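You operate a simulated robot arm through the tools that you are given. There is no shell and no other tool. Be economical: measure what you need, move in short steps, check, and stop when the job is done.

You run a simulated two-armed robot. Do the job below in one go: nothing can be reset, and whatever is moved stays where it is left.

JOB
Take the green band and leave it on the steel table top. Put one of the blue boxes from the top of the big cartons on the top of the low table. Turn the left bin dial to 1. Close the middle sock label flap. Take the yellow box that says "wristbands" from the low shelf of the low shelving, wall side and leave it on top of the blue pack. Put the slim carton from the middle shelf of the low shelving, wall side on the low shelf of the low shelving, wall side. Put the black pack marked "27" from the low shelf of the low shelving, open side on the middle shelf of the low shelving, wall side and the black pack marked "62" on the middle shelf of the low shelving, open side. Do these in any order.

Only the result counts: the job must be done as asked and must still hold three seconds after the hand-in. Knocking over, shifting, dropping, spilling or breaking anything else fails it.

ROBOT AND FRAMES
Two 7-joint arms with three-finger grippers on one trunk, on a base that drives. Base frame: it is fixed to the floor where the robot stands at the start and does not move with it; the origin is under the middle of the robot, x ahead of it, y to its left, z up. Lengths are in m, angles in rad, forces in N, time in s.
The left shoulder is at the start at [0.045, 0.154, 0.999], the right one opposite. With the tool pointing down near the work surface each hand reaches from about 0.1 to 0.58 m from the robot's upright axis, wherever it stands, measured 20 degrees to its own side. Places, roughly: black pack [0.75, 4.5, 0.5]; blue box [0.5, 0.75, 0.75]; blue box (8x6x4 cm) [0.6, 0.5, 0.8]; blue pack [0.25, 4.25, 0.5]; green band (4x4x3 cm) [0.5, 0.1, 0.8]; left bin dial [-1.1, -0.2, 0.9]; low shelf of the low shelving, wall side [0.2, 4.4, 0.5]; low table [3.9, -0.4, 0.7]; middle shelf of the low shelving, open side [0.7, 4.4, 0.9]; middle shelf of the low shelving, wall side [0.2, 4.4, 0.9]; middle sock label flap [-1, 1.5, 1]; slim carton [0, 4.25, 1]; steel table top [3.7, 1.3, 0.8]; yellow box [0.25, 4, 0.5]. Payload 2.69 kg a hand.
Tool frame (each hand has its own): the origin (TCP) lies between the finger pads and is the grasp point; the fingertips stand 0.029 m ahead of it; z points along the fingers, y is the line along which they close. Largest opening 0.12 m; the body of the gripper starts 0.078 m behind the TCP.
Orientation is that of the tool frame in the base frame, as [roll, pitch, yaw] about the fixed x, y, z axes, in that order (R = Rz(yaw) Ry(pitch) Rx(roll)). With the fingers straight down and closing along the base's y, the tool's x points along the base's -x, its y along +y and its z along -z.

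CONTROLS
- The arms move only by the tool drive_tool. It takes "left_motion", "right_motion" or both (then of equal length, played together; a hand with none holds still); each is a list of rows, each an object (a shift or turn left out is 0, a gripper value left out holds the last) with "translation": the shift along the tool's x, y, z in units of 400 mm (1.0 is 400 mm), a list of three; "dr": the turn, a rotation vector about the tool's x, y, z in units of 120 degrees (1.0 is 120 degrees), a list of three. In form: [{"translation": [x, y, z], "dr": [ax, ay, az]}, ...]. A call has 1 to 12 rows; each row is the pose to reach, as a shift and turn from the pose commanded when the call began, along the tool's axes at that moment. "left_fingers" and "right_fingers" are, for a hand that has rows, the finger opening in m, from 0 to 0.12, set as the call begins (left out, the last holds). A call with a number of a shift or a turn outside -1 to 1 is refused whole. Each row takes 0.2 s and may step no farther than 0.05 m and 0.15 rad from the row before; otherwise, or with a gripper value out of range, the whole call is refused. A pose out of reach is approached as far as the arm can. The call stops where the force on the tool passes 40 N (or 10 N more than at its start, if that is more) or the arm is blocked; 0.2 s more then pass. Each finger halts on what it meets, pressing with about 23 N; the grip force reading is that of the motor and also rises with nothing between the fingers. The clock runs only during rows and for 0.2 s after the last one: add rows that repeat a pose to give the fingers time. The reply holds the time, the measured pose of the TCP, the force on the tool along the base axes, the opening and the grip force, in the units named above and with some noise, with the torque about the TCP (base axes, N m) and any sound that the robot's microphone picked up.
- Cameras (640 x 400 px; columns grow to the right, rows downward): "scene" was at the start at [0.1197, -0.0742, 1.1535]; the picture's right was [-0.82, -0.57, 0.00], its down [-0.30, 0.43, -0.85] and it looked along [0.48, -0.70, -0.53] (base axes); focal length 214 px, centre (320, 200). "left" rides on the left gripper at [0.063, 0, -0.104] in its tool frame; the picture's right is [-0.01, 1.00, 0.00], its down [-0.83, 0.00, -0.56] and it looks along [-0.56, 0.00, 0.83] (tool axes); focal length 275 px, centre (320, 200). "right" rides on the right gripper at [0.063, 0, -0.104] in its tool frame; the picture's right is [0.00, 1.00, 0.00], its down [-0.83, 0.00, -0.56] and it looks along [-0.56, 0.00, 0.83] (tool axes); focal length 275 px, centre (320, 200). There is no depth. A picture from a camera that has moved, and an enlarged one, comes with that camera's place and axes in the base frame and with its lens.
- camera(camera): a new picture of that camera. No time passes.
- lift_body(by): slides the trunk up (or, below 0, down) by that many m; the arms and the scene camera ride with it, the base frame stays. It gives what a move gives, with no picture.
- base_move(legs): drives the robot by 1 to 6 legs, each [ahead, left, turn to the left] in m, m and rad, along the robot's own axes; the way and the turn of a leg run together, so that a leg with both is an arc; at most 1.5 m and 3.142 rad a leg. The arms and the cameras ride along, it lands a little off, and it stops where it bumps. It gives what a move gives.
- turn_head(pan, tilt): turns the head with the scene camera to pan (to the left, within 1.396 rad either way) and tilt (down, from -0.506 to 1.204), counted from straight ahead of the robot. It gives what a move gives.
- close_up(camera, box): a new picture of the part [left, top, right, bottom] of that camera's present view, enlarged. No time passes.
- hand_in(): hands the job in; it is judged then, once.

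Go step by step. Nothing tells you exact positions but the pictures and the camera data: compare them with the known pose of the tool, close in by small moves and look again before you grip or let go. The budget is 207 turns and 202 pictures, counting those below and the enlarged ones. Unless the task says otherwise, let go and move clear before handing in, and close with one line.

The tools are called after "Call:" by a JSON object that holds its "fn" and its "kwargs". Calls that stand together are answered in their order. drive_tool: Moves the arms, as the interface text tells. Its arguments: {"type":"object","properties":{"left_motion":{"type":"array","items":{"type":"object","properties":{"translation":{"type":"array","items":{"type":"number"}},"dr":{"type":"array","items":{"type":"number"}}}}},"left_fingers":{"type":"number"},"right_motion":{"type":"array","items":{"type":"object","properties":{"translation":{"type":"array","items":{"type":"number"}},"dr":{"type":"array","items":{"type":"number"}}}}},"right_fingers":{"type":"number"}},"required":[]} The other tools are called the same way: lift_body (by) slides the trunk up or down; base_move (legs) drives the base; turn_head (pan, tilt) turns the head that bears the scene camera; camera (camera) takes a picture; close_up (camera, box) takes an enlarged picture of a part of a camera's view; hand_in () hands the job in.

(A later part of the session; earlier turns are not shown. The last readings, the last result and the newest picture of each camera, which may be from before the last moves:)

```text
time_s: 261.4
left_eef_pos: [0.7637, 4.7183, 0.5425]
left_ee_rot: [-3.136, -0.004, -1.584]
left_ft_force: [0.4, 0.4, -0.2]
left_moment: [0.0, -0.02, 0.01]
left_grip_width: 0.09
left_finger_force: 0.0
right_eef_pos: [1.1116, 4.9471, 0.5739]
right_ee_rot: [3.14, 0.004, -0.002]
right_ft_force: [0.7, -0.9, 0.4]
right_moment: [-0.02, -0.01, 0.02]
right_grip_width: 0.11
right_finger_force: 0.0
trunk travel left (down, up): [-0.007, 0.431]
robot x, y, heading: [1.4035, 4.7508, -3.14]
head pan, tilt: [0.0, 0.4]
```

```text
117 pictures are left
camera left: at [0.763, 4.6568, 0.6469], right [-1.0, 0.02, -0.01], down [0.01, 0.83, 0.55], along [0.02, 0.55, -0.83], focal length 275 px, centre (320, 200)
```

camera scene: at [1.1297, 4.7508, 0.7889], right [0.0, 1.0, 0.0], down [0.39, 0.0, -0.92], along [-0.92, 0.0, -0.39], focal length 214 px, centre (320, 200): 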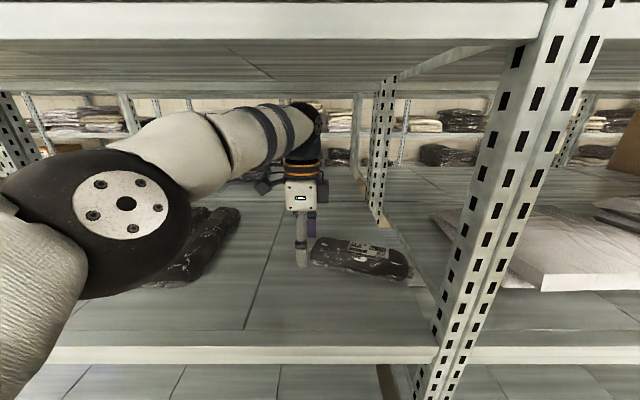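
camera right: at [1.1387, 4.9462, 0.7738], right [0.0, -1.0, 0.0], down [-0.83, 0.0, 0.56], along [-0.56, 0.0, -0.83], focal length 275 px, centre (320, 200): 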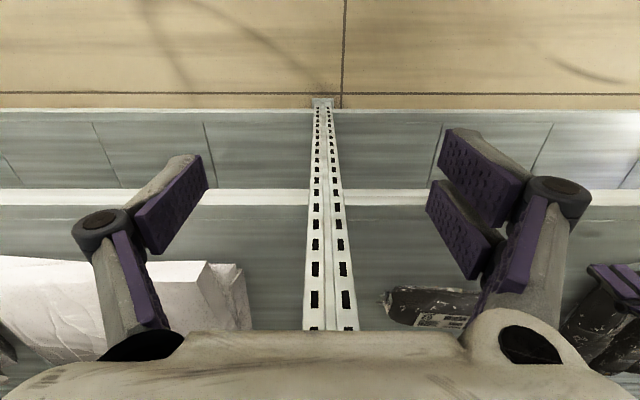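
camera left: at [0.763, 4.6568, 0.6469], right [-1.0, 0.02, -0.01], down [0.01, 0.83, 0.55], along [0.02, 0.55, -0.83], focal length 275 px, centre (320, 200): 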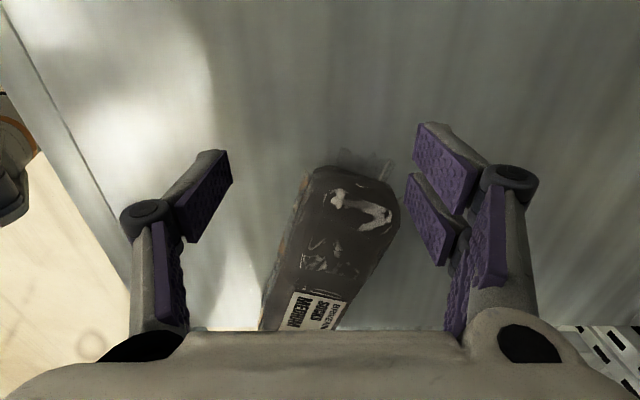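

The roll slid ~4 cm and turned about 20° (its end met the far finger). I'll open wider, align the gripper to it, and slide along its axis.

Call:
{"fn": "drive_tool", "kwargs": {"left_motion": [{}, {"dr": [0, 0, 0.06]}, {"dr": [0, 0, 0.12]}, {"dr": [0, 0, 0.165]}], "left_fingers": 0.115}}

Call:
{"fn": "camera", "kwargs": {"camera": "left"}}

```text
time_s: 262.4
left_eef_pos: [0.7654, 4.7198, 0.542]
left_ee_rot: [-3.132, -0.002, -1.93]
left_ft_force: [0.1, 0.5, -0.3]
left_moment: [-0.04, 0.0, 0.05]
left_grip_width: 0.1153
left_finger_force: 0.1
right_eef_pos: [1.1106, 4.9463, 0.5732]
right_ee_rot: [3.14, 0.003, -0.002]
right_ft_force: [-0.4, 0.7, -0.3]
right_moment: [-0.01, 0.0, 0.01]
right_grip_width: 0.1103
right_finger_force: 0.2
trunk travel left (down, up): [-0.007, 0.431]
robot x, y, heading: [1.4053, 4.7534, -3.14]
head pan, tilt: [0.0, 0.4]
```

```text
116 pictures are left
camera left: at [0.742, 4.6614, 0.6463], right [-0.93, 0.36, -0.01], down [0.29, 0.78, 0.55], along [0.2, 0.52, -0.83], focal length 275 px, centre (320, 200)
```

left: 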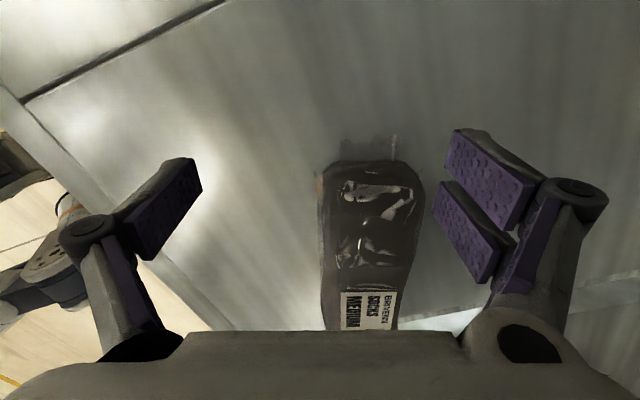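

Call:
{"fn": "drive_tool", "kwargs": {"left_motion": [{"translation": [0, 0.055, 0]}, {"translation": [-0.07, 0.055, 0]}, {"translation": [-0.14, 0.055, 0]}]}}

Call:
{"fn": "camera", "kwargs": {"camera": "left"}}

Call:
{"fn": "camera", "kwargs": {"camera": "scene"}}

```text
time_s: 263.2
left_eef_pos: [0.7829, 4.7625, 0.5415]
left_ee_rot: [-3.135, -0.003, -1.928]
left_ft_force: [-0.1, 0.0, -0.8]
left_moment: [0.05, 0.0, 0.01]
left_grip_width: 0.1152
left_finger_force: 0.1
left hand out of reach, approached as far as the arm can: row 1, 2, 3
right_eef_pos: [1.1112, 4.9454, 0.5744]
right_ee_rot: [3.14, 0.003, -0.002]
right_ft_force: [-0.1, -0.2, -0.2]
right_moment: [0.01, -0.02, -0.04]
right_grip_width: 0.1102
right_finger_force: 0.0
trunk travel left (down, up): [-0.007, 0.431]
robot x, y, heading: [1.4046, 4.7528, -3.148]
head pan, tilt: [0.0, 0.4]
```

```text
115 pictures are left
camera left: at [0.7591, 4.7036, 0.6458], right [-0.94, 0.35, -0.01], down [0.29, 0.78, 0.55], along [0.2, 0.52, -0.83], focal length 275 px, centre (320, 200)
```

left: 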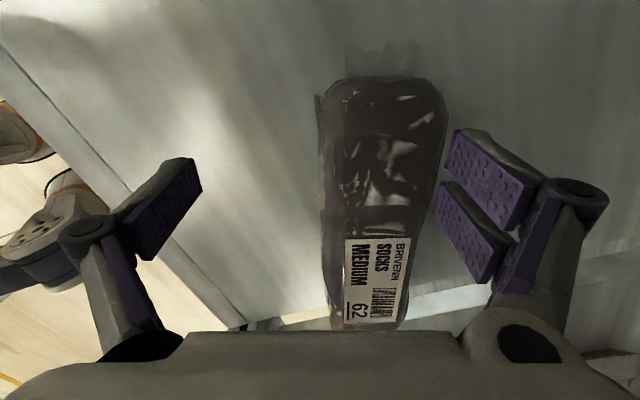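

```text
114 pictures are left
camera scene: at [1.1297, 4.7508, 0.7889], right [0.0, 1.0, 0.0], down [0.39, 0.0, -0.92], along [-0.92, 0.0, -0.39], focal length 214 px, centre (320, 200)
```

scene: 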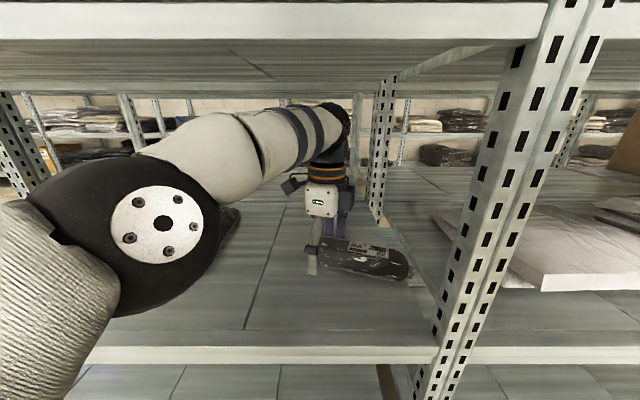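

The roll is between the fingers. Closing.

Call:
{"fn": "drive_tool", "kwargs": {"left_motion": [{}, {}, {}, {}], "left_fingers": 0.03}}

Call:
{"fn": "camera", "kwargs": {"camera": "left"}}

```text
time_s: 264.2
left_eef_pos: [0.7823, 4.761, 0.5432]
left_ee_rot: [-3.134, -0.001, -1.929]
left_ft_force: [-0.6, 1.0, 3.9]
left_moment: [-0.05, 0.01, -0.02]
left_grip_width: 0.0575
left_finger_force: 22.5
right_eef_pos: [1.1115, 4.9464, 0.5728]
right_ee_rot: [3.14, 0.002, -0.001]
right_ft_force: [-0.4, 1.0, -0.7]
right_moment: [0.01, 0.0, -0.02]
right_grip_width: 0.11
right_finger_force: 0.1
trunk travel left (down, up): [-0.007, 0.431]
robot x, y, heading: [1.4047, 4.748, -3.141]
head pan, tilt: [0.0, 0.4]
```

```text
113 pictures are left
camera left: at [0.7591, 4.7036, 0.646], right [-0.94, 0.35, -0.01], down [0.29, 0.78, 0.55], along [0.2, 0.52, -0.83], focal length 275 px, centre (320, 200)
```

left: 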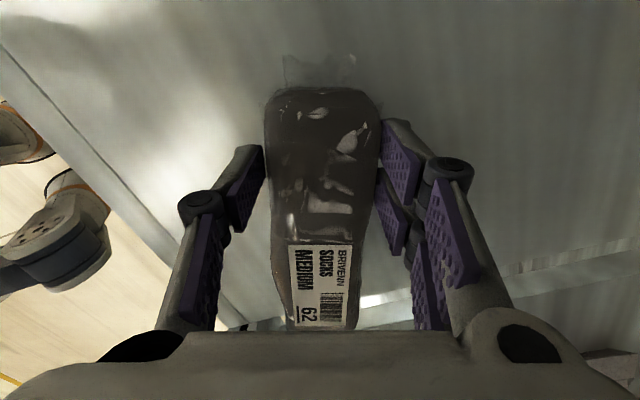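

Gripped. Lifting slightly and shifting away from the upright before backing out.

Call:
{"fn": "drive_tool", "kwargs": {"left_motion": [{"translation": [0, 0, -0.025]}, {"translation": [0, 0, -0.045]}, {"translation": [0.08, -0.03, -0.045]}, {"translation": [0.16, -0.06, -0.045]}, {"translation": [0.234, -0.0875, -0.045]}]}}

Call:
{"fn": "camera", "kwargs": {"camera": "scene"}}

```text
time_s: 265.4
left_eef_pos: [0.7813, 4.666, 0.5592]
left_ee_rot: [-3.135, -0.003, -1.927]
left_ft_force: [-0.6, 0.4, -0.9]
left_moment: [-0.06, 0.01, -0.05]
left_grip_width: 0.0576
left_finger_force: 23.0
left hand out of reach, approached as far as the arm can: row 1, 2
right_eef_pos: [1.1093, 4.9463, 0.5737]
right_ee_rot: [3.139, 0.003, -0.001]
right_ft_force: [0.5, 0.4, 0.0]
right_moment: [0.0, -0.05, -0.03]
right_grip_width: 0.1101
right_finger_force: 0.1
trunk travel left (down, up): [-0.007, 0.431]
robot x, y, heading: [1.4028, 4.7514, -3.139]
head pan, tilt: [0.0, 0.4]
```

```text
112 pictures are left
camera scene: at [1.1297, 4.7509, 0.7889], right [0.0, 1.0, 0.0], down [0.39, 0.0, -0.92], along [-0.92, 0.0, -0.39], focal length 214 px, centre (320, 200)
```

scene: 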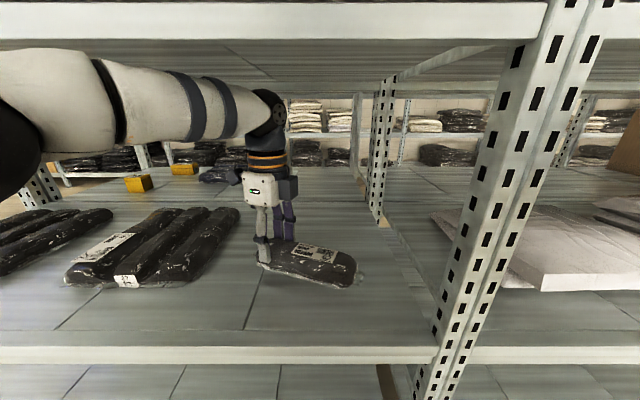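

Call:
{"fn": "base_move", "kwargs": {"legs": [[-0.3, 0.0, 0.0]]}}

Call:
{"fn": "lift_body", "kwargs": {"by": 0.4}}

Call:
{"fn": "camera", "kwargs": {"camera": "scene"}}

Call:
{"fn": "camera", "kwargs": {"camera": "left"}}

```text
time_s: 267.5
left_eef_pos: [1.082, 4.6675, 0.5594]
left_ee_rot: [-3.131, -0.003, -1.933]
left_ft_force: [0.6, -0.5, -0.9]
left_moment: [-0.02, 0.01, 0.0]
left_grip_width: 0.0574
left_finger_force: 23.1
right_eef_pos: [1.4145, 4.9478, 0.574]
right_ee_rot: [3.14, 0.004, -0.007]
right_ft_force: [0.3, -0.5, 0.5]
right_moment: [0.0, 0.01, 0.03]
right_grip_width: 0.11
right_finger_force: 0.1
trunk travel left (down, up): [-0.007, 0.431]
robot x, y, heading: [1.7049, 4.7498, 3.134]
head pan, tilt: [0.0, 0.4]
```

```text
time_s: 271.3
left_eef_pos: [1.1816, 4.6673, 1.2148]
left_ee_rot: [2.704, -0.16, -1.897]
left_ft_force: [0.5, -0.4, -1.3]
left_moment: [-0.03, -0.02, 0.03]
left_grip_width: 0.0573
left_finger_force: 23.0
right_eef_pos: [1.4131, 4.9467, 0.9729]
right_ee_rot: [3.14, 0.001, -0.006]
right_ft_force: [-0.7, 0.0, -0.1]
right_moment: [0.0, -0.01, 0.01]
right_grip_width: 0.1099
right_finger_force: 0.0
trunk travel left (down, up): [-0.407, 0.031]
robot x, y, heading: [1.7123, 4.7492, 3.138]
head pan, tilt: [0.0, 0.4]
```

```text
111 pictures are left
camera scene: at [1.5764, 4.7509, 1.2161], right [0.0, 1.0, 0.0], down [0.39, 0.0, -0.92], along [-0.92, 0.0, -0.39], focal length 214 px, centre (320, 200)
```

scene: 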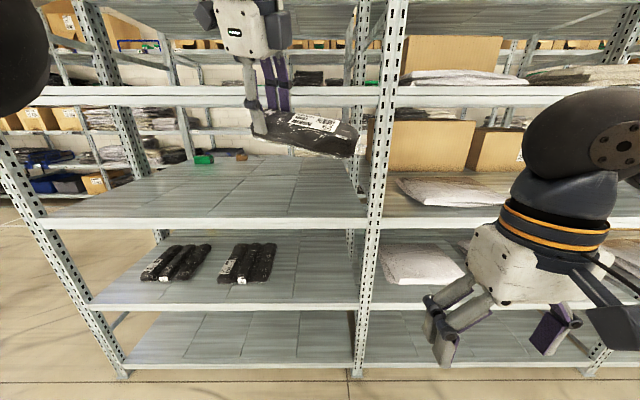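

```text
110 pictures are left
camera left: at [1.2082, 4.6084, 1.3193], right [-0.83, 0.36, 0.42], down [0.51, 0.78, 0.36], along [-0.19, 0.52, -0.83], focal length 275 px, centre (320, 200)
```

left: 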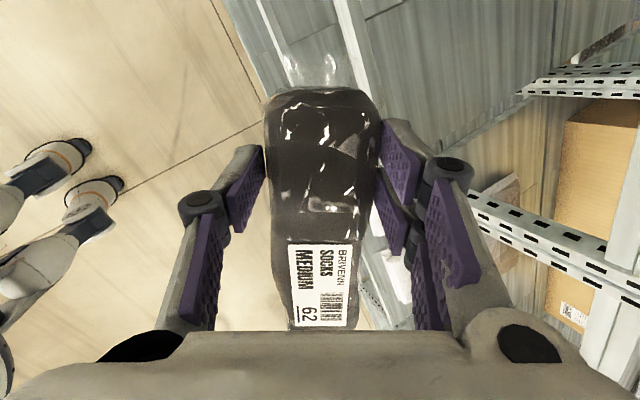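

The left hand tilted about 25° as the trunk rose, a lean that's useful for this shelf. I'll level the roll along y and bring it to about z 0.985 before the shelf.

Call:
{"fn": "drive_tool", "kwargs": {"left_motion": [{"translation": [0.015, -0.052, 0.086], "dr": [0.0025, -0.001, -0.035]}, {"translation": [0.03, -0.104, 0.172], "dr": [0.005, -0.002, -0.07]}, {"translation": [0.047, -0.156, 0.257], "dr": [0.0075, -0.002, -0.105]}, {"translation": [0.063, -0.208, 0.343], "dr": [0.01, -0.003, -0.14]}, {"translation": [0.079, -0.26, 0.43], "dr": [0.0124, -0.003, -0.173]}, {"translation": [0.095, -0.312, 0.514], "dr": [0.0124, -0.003, -0.173]}]}}

Call:
{"fn": "camera", "kwargs": {"camera": "scene"}}

```text
time_s: 272.7
left_eef_pos: [1.1813, 4.5867, 0.9867]
left_ee_rot: [2.701, 0.0, -1.57]
left_ft_force: [0.5, -0.9, -0.4]
left_moment: [-0.06, -0.04, 0.01]
left_grip_width: 0.0575
left_finger_force: 23.7
right_eef_pos: [1.4142, 4.9477, 0.9729]
right_ee_rot: [3.14, 0.004, -0.007]
right_ft_force: [0.8, 0.2, 0.2]
right_moment: [0.01, -0.03, 0.02]
right_grip_width: 0.11
right_finger_force: 0.1
trunk travel left (down, up): [-0.407, 0.031]
robot x, y, heading: [1.7066, 4.7536, 3.135]
head pan, tilt: [0.0, 0.4]
```

```text
109 pictures are left
camera scene: at [1.5764, 4.7506, 1.2161], right [0.0, 1.0, 0.0], down [0.39, 0.0, -0.92], along [-0.92, 0.0, -0.39], focal length 214 px, centre (320, 200)
```

scene: 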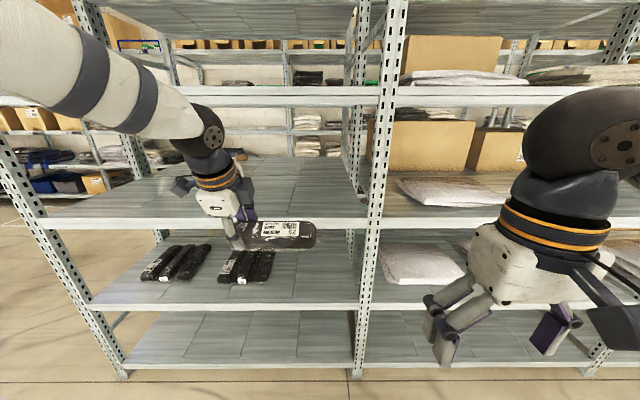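

Call:
{"fn": "lift_body", "kwargs": {"by": -0.18}}

Call:
{"fn": "drive_tool", "kwargs": {"left_motion": [{"translation": [0, 0.048, -0.1]}, {"translation": [0, 0.096, -0.2]}, {"translation": [0, 0.144, -0.306]}, {"translation": [0, 0.19, -0.408]}]}}

Call:
{"fn": "camera", "kwargs": {"camera": "scene"}}

```text
time_s: 274.7
left_eef_pos: [1.1823, 4.588, 0.8077]
left_ee_rot: [2.701, 0.001, -1.571]
left_ft_force: [-0.1, -0.3, -0.2]
left_moment: [-0.05, -0.01, 0.02]
left_grip_width: 0.0575
left_finger_force: 22.9
right_eef_pos: [1.414, 4.9459, 0.7946]
right_ee_rot: [3.14, 0.001, -0.007]
right_ft_force: [0.5, -0.2, -0.4]
right_moment: [-0.01, -0.01, 0.01]
right_grip_width: 0.11
right_finger_force: 0.0
trunk travel left (down, up): [-0.227, 0.211]
robot x, y, heading: [1.7068, 4.7508, 3.135]
head pan, tilt: [0.0, 0.4]
```

```text
time_s: 275.7
left_eef_pos: [1.1836, 4.5866, 0.9875]
left_ee_rot: [2.704, -0.001, -1.571]
left_ft_force: [0.3, 0.6, -0.6]
left_moment: [-0.06, 0.0, -0.01]
left_grip_width: 0.0573
left_finger_force: 22.9
right_eef_pos: [1.4149, 4.9478, 0.7914]
right_ee_rot: [3.139, 0.006, -0.007]
right_ft_force: [0.4, -0.1, 0.1]
right_moment: [0.01, 0.02, 0.02]
right_grip_width: 0.1098
right_finger_force: 0.0
trunk travel left (down, up): [-0.227, 0.211]
robot x, y, heading: [1.7024, 4.753, 3.136]
head pan, tilt: [0.0, 0.4]
```

```text
108 pictures are left
camera scene: at [1.5044, 4.7514, 1.0216], right [0.0, 1.0, 0.0], down [0.39, 0.0, -0.92], along [-0.92, 0.0, -0.39], focal length 214 px, centre (320, 200)
```

scene: 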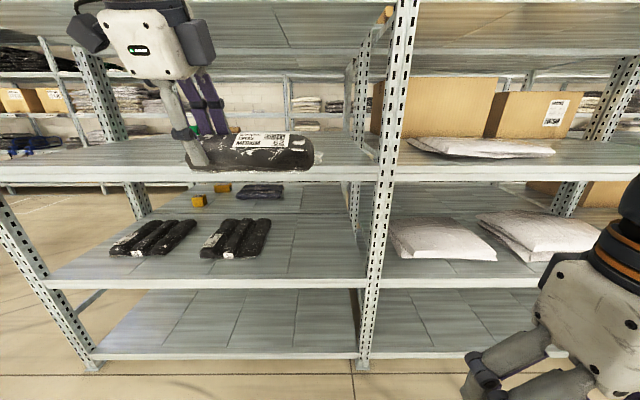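

Call:
{"fn": "drive_tool", "kwargs": {"left_motion": [{"translation": [0, -0.032, 0.068]}]}}

Call:
{"fn": "base_move", "kwargs": {"legs": [[0.31, 0.0, 0.005]]}}

Call:
{"fn": "camera", "kwargs": {"camera": "scene"}}

Call:
{"fn": "camera", "kwargs": {"camera": "left"}}

```text
time_s: 276.1
left_eef_pos: [1.1823, 4.5859, 0.9567]
left_ee_rot: [2.704, 0.0, -1.57]
left_ft_force: [-0.2, 0.1, -0.2]
left_moment: [-0.06, -0.02, 0.05]
left_grip_width: 0.0571
left_finger_force: 22.9
right_eef_pos: [1.415, 4.9478, 0.7943]
right_ee_rot: [3.141, 0.003, -0.007]
right_ft_force: [0.6, 0.0, -0.2]
right_moment: [-0.02, -0.01, -0.03]
right_grip_width: 0.11
right_finger_force: 0.1
trunk travel left (down, up): [-0.227, 0.211]
robot x, y, heading: [1.7074, 4.7503, 3.135]
head pan, tilt: [0.0, 0.4]
```

```text
time_s: 278.2
left_eef_pos: [0.881, 4.5849, 0.956]
left_ee_rot: [2.703, -0.001, -1.567]
left_ft_force: [0.6, -0.5, -0.2]
left_moment: [-0.06, 0.01, 0.0]
left_grip_width: 0.0571
left_finger_force: 23.2
right_eef_pos: [1.1103, 4.945, 0.7929]
right_ee_rot: [3.14, 0.004, -0.002]
right_ft_force: [-0.5, -0.3, 1.0]
right_moment: [0.02, -0.01, 0.03]
right_grip_width: 0.1098
right_finger_force: 0.2
trunk travel left (down, up): [-0.227, 0.211]
robot x, y, heading: [1.4063, 4.751, -3.142]
head pan, tilt: [0.0, 0.4]
```

```text
107 pictures are left
camera scene: at [1.2018, 4.7506, 1.0215], right [0.0, 1.0, 0.0], down [0.39, 0.0, -0.92], along [-0.92, 0.0, -0.39], focal length 214 px, centre (320, 200)
```

scene: 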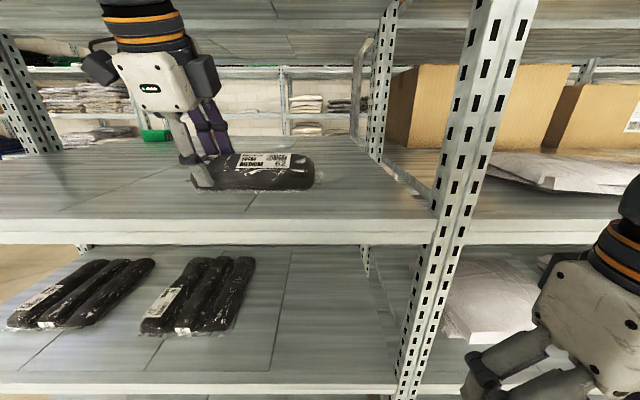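

```text
106 pictures are left
camera left: at [0.9252, 4.5215, 1.0501], right [-0.91, 0.0, 0.42], down [0.23, 0.83, 0.5], along [-0.35, 0.55, -0.75], focal length 275 px, centre (320, 200)
```

left: 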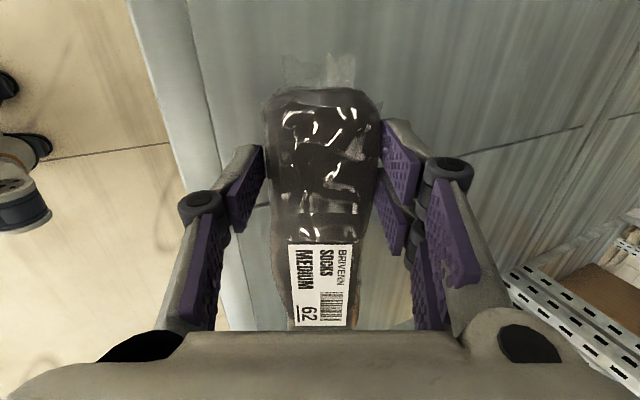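

Call:
{"fn": "drive_tool", "kwargs": {"left_motion": [{"translation": [0, 0.07, 0.088]}, {"translation": [0, 0.066, 0.098]}, {"translation": [0, 0.062, 0.107]}, {"translation": [0, 0.058, 0.116]}, {"translation": [0, 0.054, 0.125]}, {"translation": [0, 0.05, 0.134]}, {"translation": [0, 0.046, 0.143]}]}}

Call:
{"fn": "camera", "kwargs": {"camera": "scene"}}

```text
time_s: 279.7
left_eef_pos: [0.8407, 4.5855, 0.9215]
left_ee_rot: [2.689, 0.004, -1.565]
left_ft_force: [5.3, 0.1, 11.7]
left_moment: [-0.22, -0.4, 0.02]
left_grip_width: 0.0576
left_finger_force: 23.1
right_eef_pos: [1.1122, 4.9464, 0.7934]
right_ee_rot: [3.139, 0.003, -0.003]
right_ft_force: [-0.2, 0.1, 0.1]
right_moment: [0.0, -0.03, 0.0]
right_grip_width: 0.11
right_finger_force: 0.0
trunk travel left (down, up): [-0.227, 0.211]
robot x, y, heading: [1.4076, 4.7548, -3.14]
head pan, tilt: [0.0, 0.4]
stopped in row 7 (left hand): the force on the tool passed its limit at 44 N (the readings are from after the stop); the commanded pose is now the measured one
```

```text
105 pictures are left
camera scene: at [1.2032, 4.7506, 1.0217], right [0.0, 1.0, 0.0], down [0.39, 0.0, -0.92], along [-0.92, 0.0, -0.39], focal length 214 px, centre (320, 200)
```

scene: 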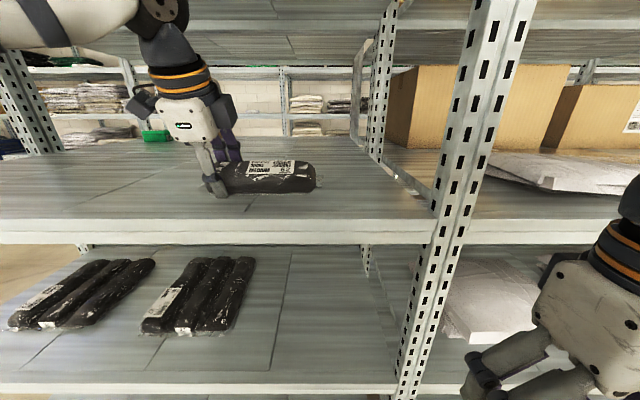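

Contact made. Opening while easing up, then withdrawing along the tool axis.

Call:
{"fn": "drive_tool", "kwargs": {"left_motion": [{"translation": [0, 0.004, -0.009]}, {"translation": [0, 0.008, -0.018]}, {"translation": [0, 0.008, -0.018]}, {"translation": [0, 0.008, -0.018]}], "left_fingers": 0.1}}

Call:
{"fn": "camera", "kwargs": {"camera": "left"}}

```text
time_s: 280.7
left_eef_pos: [0.8388, 4.5844, 0.9261]
left_ee_rot: [2.692, 0.0, -1.566]
left_ft_force: [0.5, -0.7, -0.1]
left_moment: [0.01, 0.01, -0.05]
left_grip_width: 0.1001
left_finger_force: 0.1
right_eef_pos: [1.1119, 4.9464, 0.7934]
right_ee_rot: [3.14, 0.003, -0.004]
right_ft_force: [0.0, -0.4, 0.1]
right_moment: [0.03, 0.0, -0.02]
right_grip_width: 0.1101
right_finger_force: 0.0
trunk travel left (down, up): [-0.227, 0.211]
robot x, y, heading: [1.4053, 4.7527, -3.144]
head pan, tilt: [0.0, 0.4]
```

```text
104 pictures are left
camera left: at [0.885, 4.5215, 1.02], right [-0.9, 0.0, 0.43], down [0.24, 0.83, 0.5], along [-0.36, 0.55, -0.75], focal length 275 px, centre (320, 200)
```

left: 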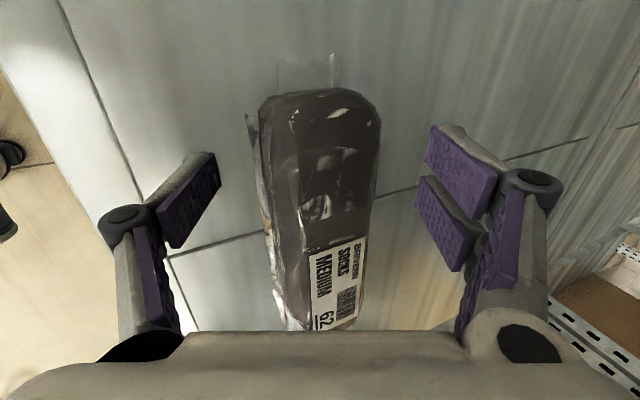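

Call:
{"fn": "drive_tool", "kwargs": {"left_motion": [{"translation": [0.09, 0, 0]}, {"translation": [0.18, 0, 0]}, {"translation": [0.27, 0, 0]}]}}

Call:
{"fn": "base_move", "kwargs": {"legs": [[-0.3, 0.0, 0.0]]}}

Call:
{"fn": "camera", "kwargs": {"camera": "scene"}}

```text
time_s: 281.5
left_eef_pos: [0.8393, 4.4758, 0.9291]
left_ee_rot: [2.692, 0.001, -1.566]
left_ft_force: [-0.3, 1.3, 0.8]
left_moment: [0.01, 0.04, -0.02]
left_grip_width: 0.1
left_finger_force: 0.0
right_eef_pos: [1.1114, 4.9447, 0.793]
right_ee_rot: [3.14, 0.005, -0.001]
right_ft_force: [0.2, 0.1, 0.1]
right_moment: [0.02, 0.0, 0.05]
right_grip_width: 0.1101
right_finger_force: 0.0
trunk travel left (down, up): [-0.227, 0.211]
robot x, y, heading: [1.4009, 4.7498, -3.141]
head pan, tilt: [0.0, 0.4]
```

```text
time_s: 283.5
left_eef_pos: [1.1404, 4.4756, 0.9288]
left_ee_rot: [2.696, 0.001, -1.563]
left_ft_force: [0.0, 0.7, -0.1]
left_moment: [-0.01, 0.02, 0.03]
left_grip_width: 0.0999
left_finger_force: 0.1
right_eef_pos: [1.412, 4.9463, 0.7941]
right_ee_rot: [3.139, 0.002, -0.001]
right_ft_force: [0.1, -0.2, 0.0]
right_moment: [-0.01, -0.02, 0.0]
right_grip_width: 0.1098
right_finger_force: 0.1
trunk travel left (down, up): [-0.227, 0.211]
robot x, y, heading: [1.7074, 4.7516, -3.137]
head pan, tilt: [0.0, 0.4]
```

```text
103 pictures are left
camera scene: at [1.5028, 4.7508, 1.0216], right [0.0, 1.0, 0.0], down [0.39, 0.0, -0.92], along [-0.92, 0.0, -0.39], focal length 214 px, centre (320, 200)
```

scene: 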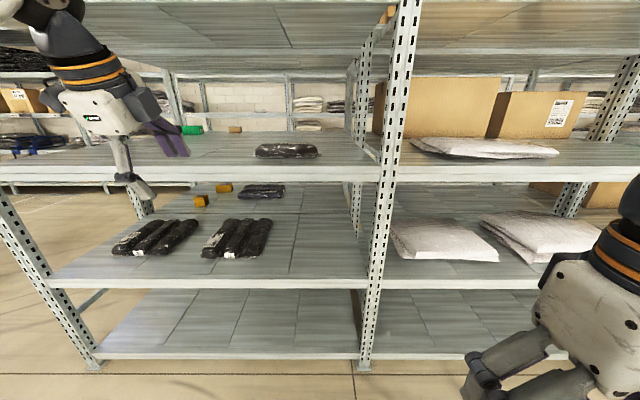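

Pack 62 is on the middle shelf. Next pack 27 with the right hand, tilted 25°. I'll tuck the left hand, tilt the right, and shift over.

Call:
{"fn": "drive_tool", "kwargs": {"left_motion": [{"translation": [0, -0.11, -0.05]}, {"translation": [0, -0.22, -0.1]}, {"translation": [0, -0.33, -0.15]}, {"translation": [0, -0.42, -0.2]}], "right_motion": [{"dr": [0, -0.052, 0]}, {"dr": [0, -0.104, 0]}, {"dr": [0, -0.156, 0]}, {"dr": [0, -0.208, 0]}], "right_fingers": 0.07}}

Call:
{"fn": "base_move", "kwargs": {"legs": [[0.0, 0.5, -0.005]]}}

Call:
{"fn": "lift_body", "kwargs": {"by": -0.2}}

```text
time_s: 284.5
left_eef_pos: [1.3266, 4.4767, 0.9282]
left_ee_rot: [2.691, 0.001, -1.562]
left_ft_force: [-0.5, 0.1, -0.5]
left_moment: [0.0, -0.02, 0.0]
left_grip_width: 0.0998
left_finger_force: 0.0
right_eef_pos: [1.3821, 4.9396, 0.8228]
right_ee_rot: [3.141, 0.437, -0.002]
right_ft_force: [-0.1, -0.4, 0.1]
right_moment: [0.0, 0.02, -0.01]
right_grip_width: 0.07
right_finger_force: 0.1
right hand out of reach, approached as far as the arm can: row 3, 4
trunk travel left (down, up): [-0.227, 0.211]
robot x, y, heading: [1.703, 4.7537, -3.14]
head pan, tilt: [0.0, 0.4]
```

```text
time_s: 288.8
left_eef_pos: [1.329, 3.985, 0.9296]
left_ee_rot: [2.694, 0.002, -1.56]
left_ft_force: [-0.5, -0.4, 0.1]
left_moment: [0.0, 0.01, 0.0]
left_grip_width: 0.0998
left_finger_force: 0.1
right_eef_pos: [1.3839, 4.4482, 0.8233]
right_ee_rot: [3.14, 0.436, 0.003]
right_ft_force: [-0.1, -0.3, -0.7]
right_moment: [0.01, 0.03, 0.01]
right_grip_width: 0.0701
right_finger_force: 0.1
trunk travel left (down, up): [-0.227, 0.211]
robot x, y, heading: [1.7069, 4.2645, -3.134]
head pan, tilt: [0.0, 0.4]
```

```text
time_s: 291.0
left_eef_pos: [1.2926, 3.9848, 0.6978]
left_ee_rot: [2.788, 0.002, -1.559]
left_ft_force: [-0.6, -0.1, 0.3]
left_moment: [0.03, -0.02, -0.01]
left_grip_width: 0.0999
left_finger_force: 0.1
right_eef_pos: [1.3432, 4.4466, 0.5643]
right_ee_rot: [3.139, 0.232, 0.004]
right_ft_force: [0.4, 0.7, -0.3]
right_moment: [-0.03, 0.01, -0.03]
right_grip_width: 0.0698
right_finger_force: 0.2
trunk travel left (down, up): [-0.027, 0.411]
robot x, y, heading: [1.7064, 4.2632, -3.133]
head pan, tilt: [0.0, 0.4]
```

Call:
{"fn": "drive_tool", "kwargs": {"right_motion": [{"translation": [-0.1, 0.025, 0.004], "dr": [0, -0.03, 0]}, {"translation": [-0.2, 0.05, 0.008], "dr": [0, -0.06, 0]}, {"translation": [-0.3, 0.075, 0.011], "dr": [0, -0.097, 0]}, {"translation": [-0.3825, 0.0925, 0.013], "dr": [0, -0.097, 0]}]}}

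Call:
{"fn": "camera", "kwargs": {"camera": "scene"}}

Call:
{"fn": "camera", "kwargs": {"camera": "right"}}

```text
time_s: 292.0
left_eef_pos: [1.2942, 3.9847, 0.6973]
left_ee_rot: [2.788, 0.0, -1.559]
left_ft_force: [0.6, 0.1, -0.5]
left_moment: [0.01, 0.01, -0.02]
left_grip_width: 0.1001
left_finger_force: 0.1
right_eef_pos: [1.1923, 4.4094, 0.5954]
right_ee_rot: [-3.14, 0.437, 0.004]
right_ft_force: [-0.3, 0.5, -0.5]
right_moment: [0.0, -0.02, -0.03]
right_grip_width: 0.0701
right_finger_force: 0.0
trunk travel left (down, up): [-0.027, 0.411]
robot x, y, heading: [1.711, 4.264, -3.136]
head pan, tilt: [0.0, 0.4]
```

```text
102 pictures are left
camera scene: at [1.4355, 4.2594, 0.8031], right [-0.01, 1.0, 0.0], down [0.39, 0.0, -0.92], along [-0.92, -0.01, -0.39], focal length 214 px, centre (320, 200)
```

scene: 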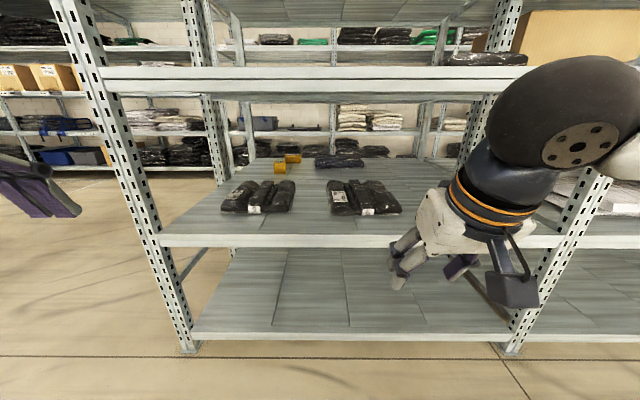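

```text
101 pictures are left
camera right: at [1.2938, 4.4102, 0.6635], right [0.01, -1.0, 0.0], down [-0.52, -0.01, 0.86], along [-0.86, -0.01, -0.52], focal length 275 px, centre (320, 200)
```

right: 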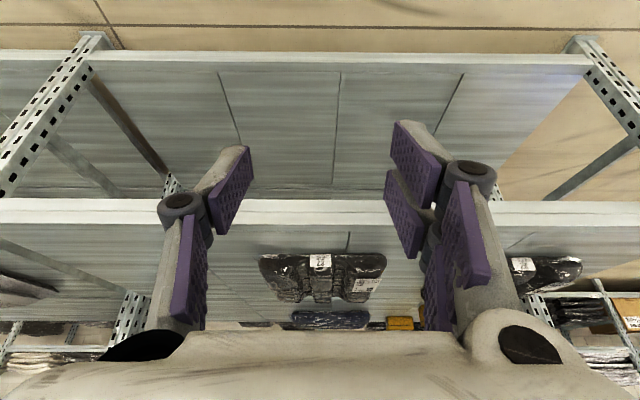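

Call:
{"fn": "close_up", "kwargs": {"camera": "right", "box": [240, 235, 400, 335]}}

```text
4.00 times, centred on (320, 285) of right
camera zoom: at [1.2938, 4.4102, 0.6635], right [0.01, -1.0, 0.0], down [-0.52, -0.01, 0.86], along [-0.86, -0.01, -0.52], focal length 1101 px, centre (320, -140)
```

zoom: 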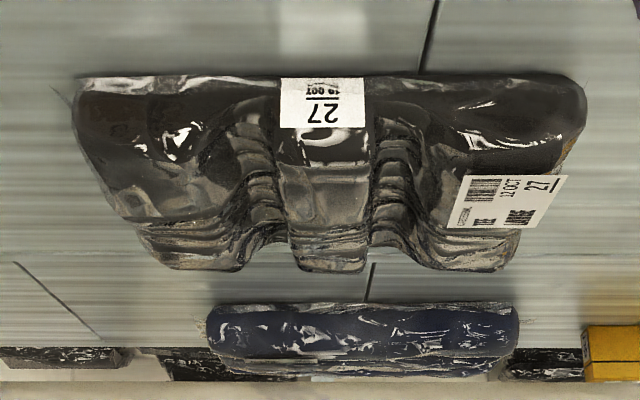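

The centre bar is ~3.6 cm wide with valleys either side, aligned with x at y≈4.406. I'll steepen the right tilt and move the left hand outside the shelf end.

Call:
{"fn": "drive_tool", "kwargs": {"left_motion": [{"translation": [0.12, 0, 0]}, {"translation": [0.24, 0, 0]}, {"translation": [0.36, 0, 0]}, {"translation": [0.48, 0, 0]}, {"translation": [0.6, 0, 0]}, {"translation": [0.72, 0, 0]}], "right_motion": [{"dr": [0, -0.03, 0]}, {"dr": [0, -0.06, 0]}, {"dr": [0, -0.09, 0]}, {"dr": [0, -0.12, 0]}, {"dr": [0, -0.1256, 0]}, {"dr": [0, -0.1256, 0]}], "right_fingers": 0.05}}

Call:
{"fn": "base_move", "kwargs": {"legs": [[0.33, 0.0, -0.005]]}}

Call:
{"fn": "camera", "kwargs": {"camera": "scene"}}

Call:
{"fn": "camera", "kwargs": {"camera": "right"}}

```text
time_s: 293.4
left_eef_pos: [1.2805, 3.6992, 0.6678]
left_ee_rot: [2.785, -0.001, -1.56]
left_ft_force: [0.6, -0.6, -0.4]
left_moment: [0.02, -0.01, 0.0]
left_grip_width: 0.1
left_finger_force: 0.1
left hand out of reach, approached as far as the arm can: row 1, 2, 3, 4, 5, 6
right_eef_pos: [1.1929, 4.4094, 0.5956]
right_ee_rot: [3.141, 0.699, 0.003]
right_ft_force: [-0.1, 0.0, 0.6]
right_moment: [-0.03, -0.01, -0.02]
right_grip_width: 0.0498
right_finger_force: 0.0
trunk travel left (down, up): [-0.027, 0.411]
robot x, y, heading: [1.7093, 4.2609, -3.133]
head pan, tilt: [0.0, 0.4]
```

```text
time_s: 295.5
left_eef_pos: [0.9546, 3.7012, 0.6679]
left_ee_rot: [2.786, 0.0, -1.567]
left_ft_force: [-0.2, 0.3, 0.2]
left_moment: [-0.03, 0.02, -0.02]
left_grip_width: 0.1003
left_finger_force: 0.2
right_eef_pos: [0.8752, 4.4132, 0.5965]
right_ee_rot: [-3.141, 0.7, -0.006]
right_ft_force: [-0.7, 0.7, -0.1]
right_moment: [0.0, 0.01, 0.0]
right_grip_width: 0.05
right_finger_force: 0.1
trunk travel left (down, up): [-0.027, 0.411]
robot x, y, heading: [1.3869, 4.2608, 3.138]
head pan, tilt: [0.0, 0.4]
```

```text
99 pictures are left
camera scene: at [1.1147, 4.2612, 0.8031], right [0.0, 1.0, 0.0], down [0.39, 0.0, -0.92], along [-0.92, 0.0, -0.39], focal length 214 px, centre (320, 200)
```

scene: 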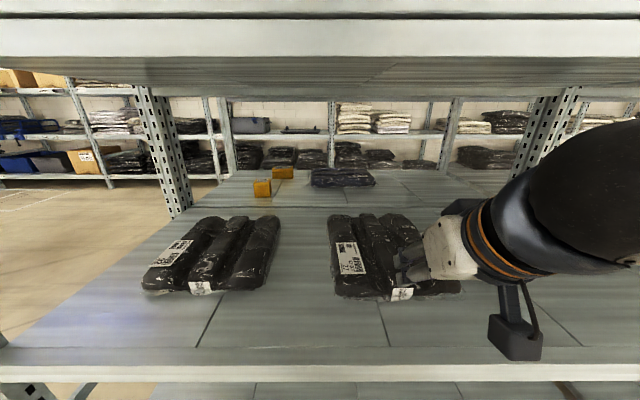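

```text
98 pictures are left
camera right: at [0.9898, 4.4128, 0.6345], right [0.0, -1.0, 0.0], down [-0.28, 0.0, 0.96], along [-0.96, 0.0, -0.28], focal length 275 px, centre (320, 200)
```

right: 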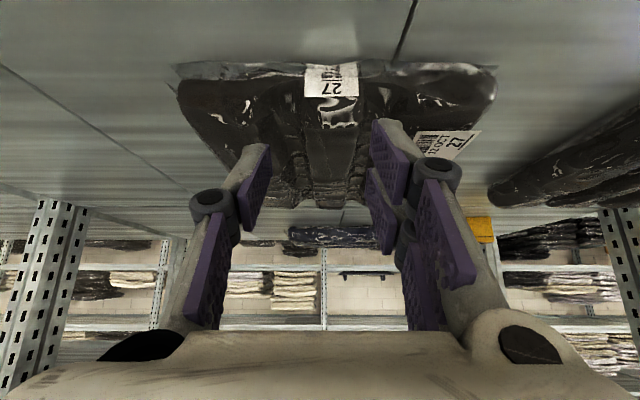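

Call:
{"fn": "drive_tool", "kwargs": {"right_motion": [{"translation": [-0.083, 0.011, 0.07]}, {"translation": [-0.166, 0.022, 0.14]}, {"translation": [-0.249, 0.0325, 0.209]}]}}

Call:
{"fn": "camera", "kwargs": {"camera": "right"}}

Call:
{"fn": "camera", "kwargs": {"camera": "scene"}}

```text
time_s: 296.3
left_eef_pos: [0.9535, 3.7024, 0.6677]
left_ee_rot: [2.785, -0.001, -1.567]
left_ft_force: [0.3, -0.3, 0.5]
left_moment: [0.0, 0.01, -0.02]
left_grip_width: 0.0998
left_finger_force: 0.2
right_eef_pos: [0.7419, 4.4011, 0.5925]
right_ee_rot: [3.139, 0.7, -0.006]
right_ft_force: [0.2, 0.0, -0.1]
right_moment: [-0.03, 0.0, 0.01]
right_grip_width: 0.0502
right_finger_force: 0.0
trunk travel left (down, up): [-0.027, 0.411]
robot x, y, heading: [1.3908, 4.2639, 3.143]
head pan, tilt: [0.0, 0.4]
```

```text
97 pictures are left
camera right: at [0.8581, 4.4003, 0.6327], right [0.0, -1.0, 0.0], down [-0.28, 0.0, 0.96], along [-0.96, 0.0, -0.28], focal length 275 px, centre (320, 200)
```

right: 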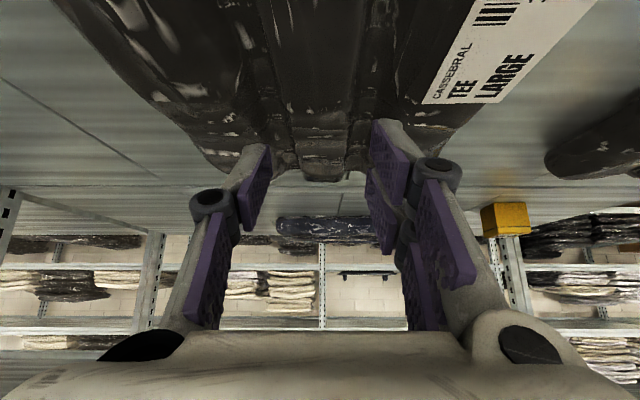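

```text
96 pictures are left
camera scene: at [1.1147, 4.2612, 0.803], right [0.0, 1.0, 0.0], down [0.39, 0.0, -0.92], along [-0.92, 0.0, -0.39], focal length 214 px, centre (320, 200)
```

scene: 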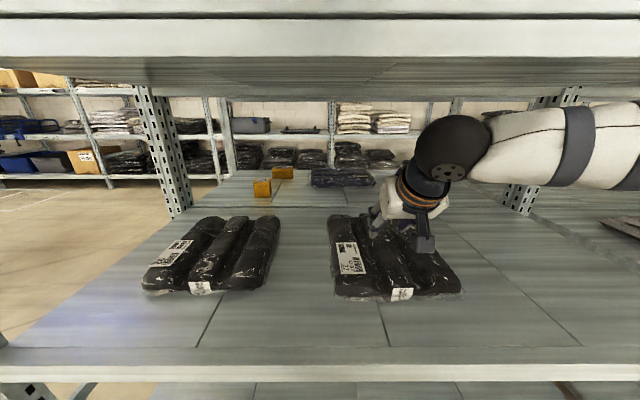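

Aligned with the bar. Lowering the fingers into the valleys.

Call:
{"fn": "drive_tool", "kwargs": {"right_motion": [{"translation": [0.035, 0, 0.042]}, {"translation": [0.065, 0, 0.077]}, {"translation": [0.081, 0, 0.096]}]}}

Call:
{"fn": "camera", "kwargs": {"camera": "right"}}

Call:
{"fn": "close_up", "kwargs": {"camera": "scene", "box": [300, 100, 500, 320]}}

```text
time_s: 297.1
left_eef_pos: [0.9536, 3.7029, 0.6688]
left_ee_rot: [2.786, 0.0, -1.567]
left_ft_force: [-0.4, 0.2, -0.1]
left_moment: [-0.01, 0.0, 0.0]
left_grip_width: 0.1
left_finger_force: 0.0
right_eef_pos: [0.7437, 4.401, 0.5445]
right_ee_rot: [-3.14, 0.7, -0.006]
right_ft_force: [0.4, -0.9, -0.1]
right_moment: [-0.01, 0.0, -0.01]
right_grip_width: 0.0501
right_finger_force: 0.1
trunk travel left (down, up): [-0.027, 0.411]
robot x, y, heading: [1.3876, 4.2627, 3.141]
head pan, tilt: [0.0, 0.4]
```

```text
95 pictures are left
camera right: at [0.8599, 4.4006, 0.5836], right [0.0, -1.0, 0.0], down [-0.28, 0.0, 0.96], along [-0.96, 0.0, -0.28], focal length 275 px, centre (320, 200)
```

right: 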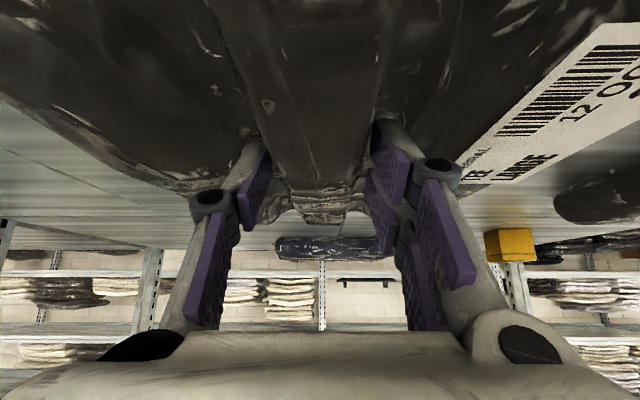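

```text
1.82 times, centred on (400, 210) of scene
camera zoom: at [1.1147, 4.2612, 0.8031], right [0.0, 1.0, 0.0], down [0.39, 0.0, -0.92], along [-0.92, 0.0, -0.39], focal length 390 px, centre (174, 182)
```

zoom: 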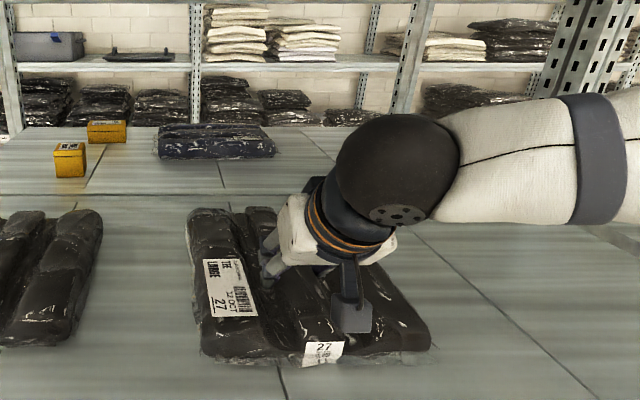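

Call:
{"fn": "drive_tool", "kwargs": {"right_motion": [{"translation": [0.009, 0, 0.0105]}, {"translation": [0.009, 0, 0.0105]}, {"translation": [0.009, 0, 0.0105]}], "right_fingers": 0.01}}

Call:
{"fn": "camera", "kwargs": {"camera": "right"}}

```text
time_s: 297.9
left_eef_pos: [0.9549, 3.7022, 0.6679]
left_ee_rot: [2.785, 0.0, -1.567]
left_ft_force: [-0.2, 0.3, 0.2]
left_moment: [-0.03, 0.03, 0.01]
left_grip_width: 0.1
left_finger_force: 0.0
right_eef_pos: [0.7438, 4.4011, 0.5417]
right_ee_rot: [3.14, 0.707, -0.008]
right_ft_force: [-6.0, 4.2, 26.2]
right_moment: [0.01, 0.51, 0.32]
right_grip_width: 0.0459
right_finger_force: 22.6
trunk travel left (down, up): [-0.027, 0.411]
robot x, y, heading: [1.3874, 4.2645, 3.139]
head pan, tilt: [0.0, 0.4]
```

```text
93 pictures are left
camera right: at [0.86, 4.4004, 0.581], right [0.0, -1.0, 0.0], down [-0.27, 0.0, 0.96], along [-0.96, 0.0, -0.27], focal length 275 px, centre (320, 200)
```

right: 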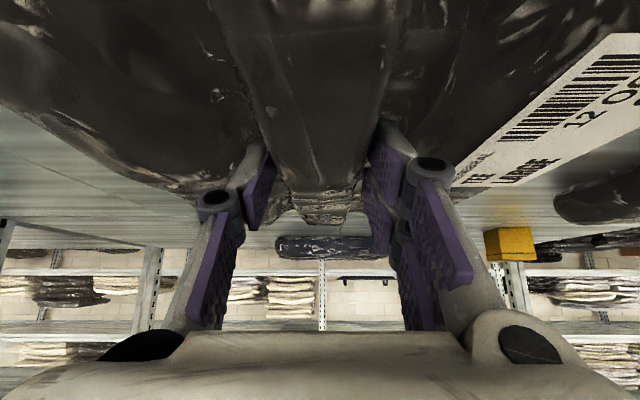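

Call:
{"fn": "drive_tool", "kwargs": {"right_motion": [{"translation": [-0.016, 0, -0.019]}, {"translation": [-0.032, 0, -0.038]}, {"translation": [-0.05, 0, -0.06]}]}}

Call:
{"fn": "camera", "kwargs": {"camera": "scene"}}

```text
time_s: 298.7
left_eef_pos: [0.954, 3.702, 0.667]
left_ee_rot: [2.786, -0.001, -1.568]
left_ft_force: [-0.6, -1.1, -0.3]
left_moment: [0.04, -0.03, 0.0]
left_grip_width: 0.0998
left_finger_force: 0.0
right_eef_pos: [0.7456, 4.4019, 0.5703]
right_ee_rot: [-3.141, 0.697, -0.007]
right_ft_force: [-0.2, 0.5, -2.2]
right_moment: [0.01, -0.1, -0.02]
right_grip_width: 0.0455
right_finger_force: 22.7
trunk travel left (down, up): [-0.027, 0.411]
robot x, y, heading: [1.3898, 4.2619, 3.14]
head pan, tilt: [0.0, 0.4]
```

```text
92 pictures are left
camera scene: at [1.1146, 4.2612, 0.803], right [0.0, 1.0, 0.0], down [0.39, 0.0, -0.92], along [-0.92, 0.0, -0.39], focal length 214 px, centre (320, 200)
```

scene: 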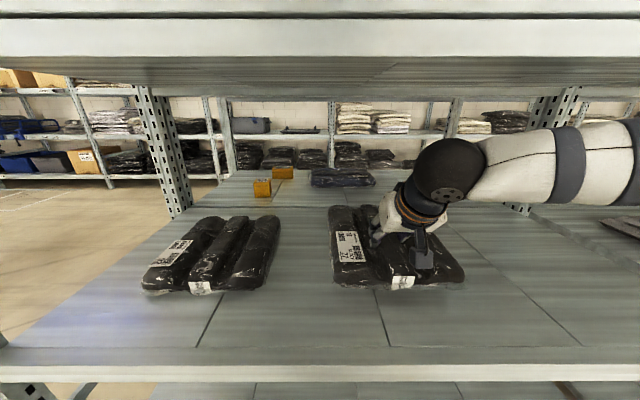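

Pack 27 is lifted. Backing out, then bringing the hand closer.

Call:
{"fn": "base_move", "kwargs": {"legs": [[-0.45, 0.0, 0.0]]}}

Call:
{"fn": "drive_tool", "kwargs": {"right_motion": [{"translation": [0.05, 0, -0.1]}, {"translation": [0.11, 0, -0.2]}, {"translation": [0.18, 0, -0.29]}, {"translation": [0.25, 0, -0.37]}]}}

Call:
{"fn": "camera", "kwargs": {"camera": "scene"}}

```text
time_s: 301.4
left_eef_pos: [1.3993, 3.7013, 0.6676]
left_ee_rot: [2.785, 0.002, -1.57]
left_ft_force: [0.7, 0.1, -0.3]
left_moment: [0.01, 0.0, 0.02]
left_grip_width: 0.1001
left_finger_force: 0.0
right_eef_pos: [1.1908, 4.3998, 0.57]
right_ee_rot: [3.141, 0.699, -0.007]
right_ft_force: [0.0, 0.0, -2.1]
right_moment: [-0.02, -0.07, 0.01]
right_grip_width: 0.0456
right_finger_force: 22.8
trunk travel left (down, up): [-0.027, 0.411]
robot x, y, heading: [1.8352, 4.2582, 3.138]
head pan, tilt: [0.0, 0.4]
```

```text
time_s: 302.4
left_eef_pos: [1.4014, 3.6998, 0.6669]
left_ee_rot: [2.786, -0.002, -1.57]
left_ft_force: [0.3, 0.1, 0.6]
left_moment: [0.02, -0.02, -0.02]
left_grip_width: 0.1001
left_finger_force: 0.0
right_eef_pos: [1.3628, 4.4006, 0.618]
right_ee_rot: [-3.141, 0.698, -0.006]
right_ft_force: [1.3, -0.4, -1.9]
right_moment: [-0.01, -0.12, -0.02]
right_grip_width: 0.0455
right_finger_force: 23.1
trunk travel left (down, up): [-0.027, 0.411]
robot x, y, heading: [1.8352, 4.2643, 3.139]
head pan, tilt: [0.0, 0.4]
```

```text
91 pictures are left
camera scene: at [1.5607, 4.2602, 0.803], right [0.0, 1.0, 0.0], down [0.39, 0.0, -0.92], along [-0.92, 0.0, -0.39], focal length 214 px, centre (320, 200)
```

scene: 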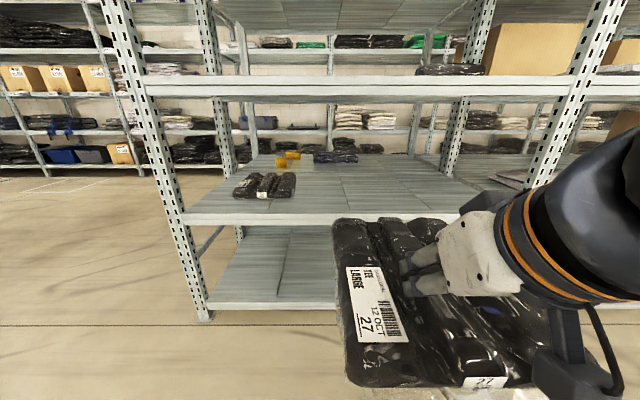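

Pack 27 is held well. Tucking the left hand and raising the trunk before driving round to the wall side.

Call:
{"fn": "drive_tool", "kwargs": {"left_motion": [{"translation": [-0.12, 0, -0.02]}, {"translation": [-0.24, 0, -0.04]}, {"translation": [-0.36, 0, -0.06]}, {"translation": [-0.48, 0, -0.08]}, {"translation": [-0.6, 0, -0.1]}, {"translation": [-0.72, 0, -0.12]}, {"translation": [-0.8, 0, -0.12]}]}}

Call:
{"fn": "lift_body", "kwargs": {"by": 0.25}}

Call:
{"fn": "base_move", "kwargs": {"legs": [[0.0, 1.25, 0.0], [0.0, 0.0, 3.14]]}}

Call:
{"fn": "camera", "kwargs": {"camera": "scene"}}

```text
time_s: 304.0
left_eef_pos: [1.4133, 4.0219, 0.706]
left_ee_rot: [2.785, 0.002, -1.57]
left_ft_force: [-0.5, -0.7, -0.8]
left_moment: [0.02, -0.02, 0.01]
left_grip_width: 0.1001
left_finger_force: 0.0
left hand out of reach, approached as far as the arm can: row 1, 2, 3, 4, 5, 6, 7
right_eef_pos: [1.3629, 4.4012, 0.6194]
right_ee_rot: [3.141, 0.698, -0.006]
right_ft_force: [0.6, 0.2, -2.1]
right_moment: [0.0, -0.1, 0.01]
right_grip_width: 0.0457
right_finger_force: 22.9
trunk travel left (down, up): [-0.027, 0.411]
robot x, y, heading: [1.8327, 4.26, 3.137]
head pan, tilt: [0.0, 0.4]
```

```text
time_s: 306.6
left_eef_pos: [1.4124, 4.0229, 0.9556]
left_ee_rot: [2.785, -0.001, -1.569]
left_ft_force: [0.0, 0.2, -0.5]
left_moment: [-0.02, -0.03, -0.03]
left_grip_width: 0.1001
left_finger_force: 0.1
right_eef_pos: [1.3626, 4.4001, 0.869]
right_ee_rot: [3.14, 0.697, -0.006]
right_ft_force: [0.4, -1.1, -1.4]
right_moment: [0.02, -0.08, 0.01]
right_grip_width: 0.0459
right_finger_force: 23.2
trunk travel left (down, up): [-0.277, 0.161]
robot x, y, heading: [1.8322, 4.2614, 3.14]
head pan, tilt: [0.0, 0.4]
```

```text
time_s: 323.5
left_eef_pos: [2.255, 3.2574, 0.9561]
left_ee_rot: [2.786, 0.0, 1.544]
left_ft_force: [0.3, 0.0, -0.1]
left_moment: [0.01, 0.02, -0.03]
left_grip_width: 0.1
left_finger_force: 0.0
right_eef_pos: [2.2945, 2.8776, 0.8694]
right_ee_rot: [-3.141, 0.699, 3.107]
right_ft_force: [0.7, -0.6, -1.6]
right_moment: [0.02, 0.1, 0.02]
right_grip_width: 0.0457
right_finger_force: 22.8
trunk travel left (down, up): [-0.277, 0.161]
robot x, y, heading: [1.8273, 3.0321, -0.032]
head pan, tilt: [0.0, 0.4]
```

```text
90 pictures are left
camera scene: at [2.0208, 3.0253, 1.0707], right [-0.03, -1.0, 0.0], down [-0.39, 0.01, -0.92], along [0.92, -0.03, -0.39], focal length 214 px, centre (320, 200)
```

scene: 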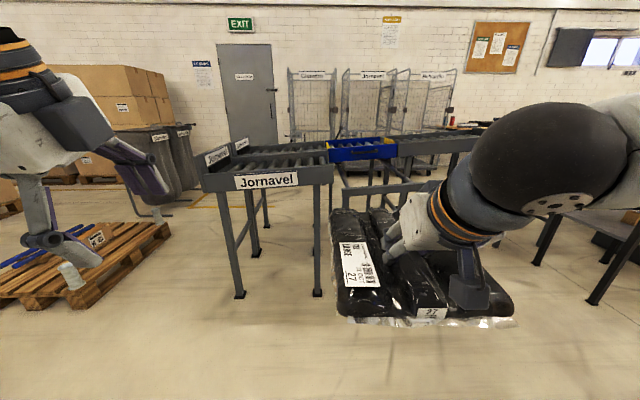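

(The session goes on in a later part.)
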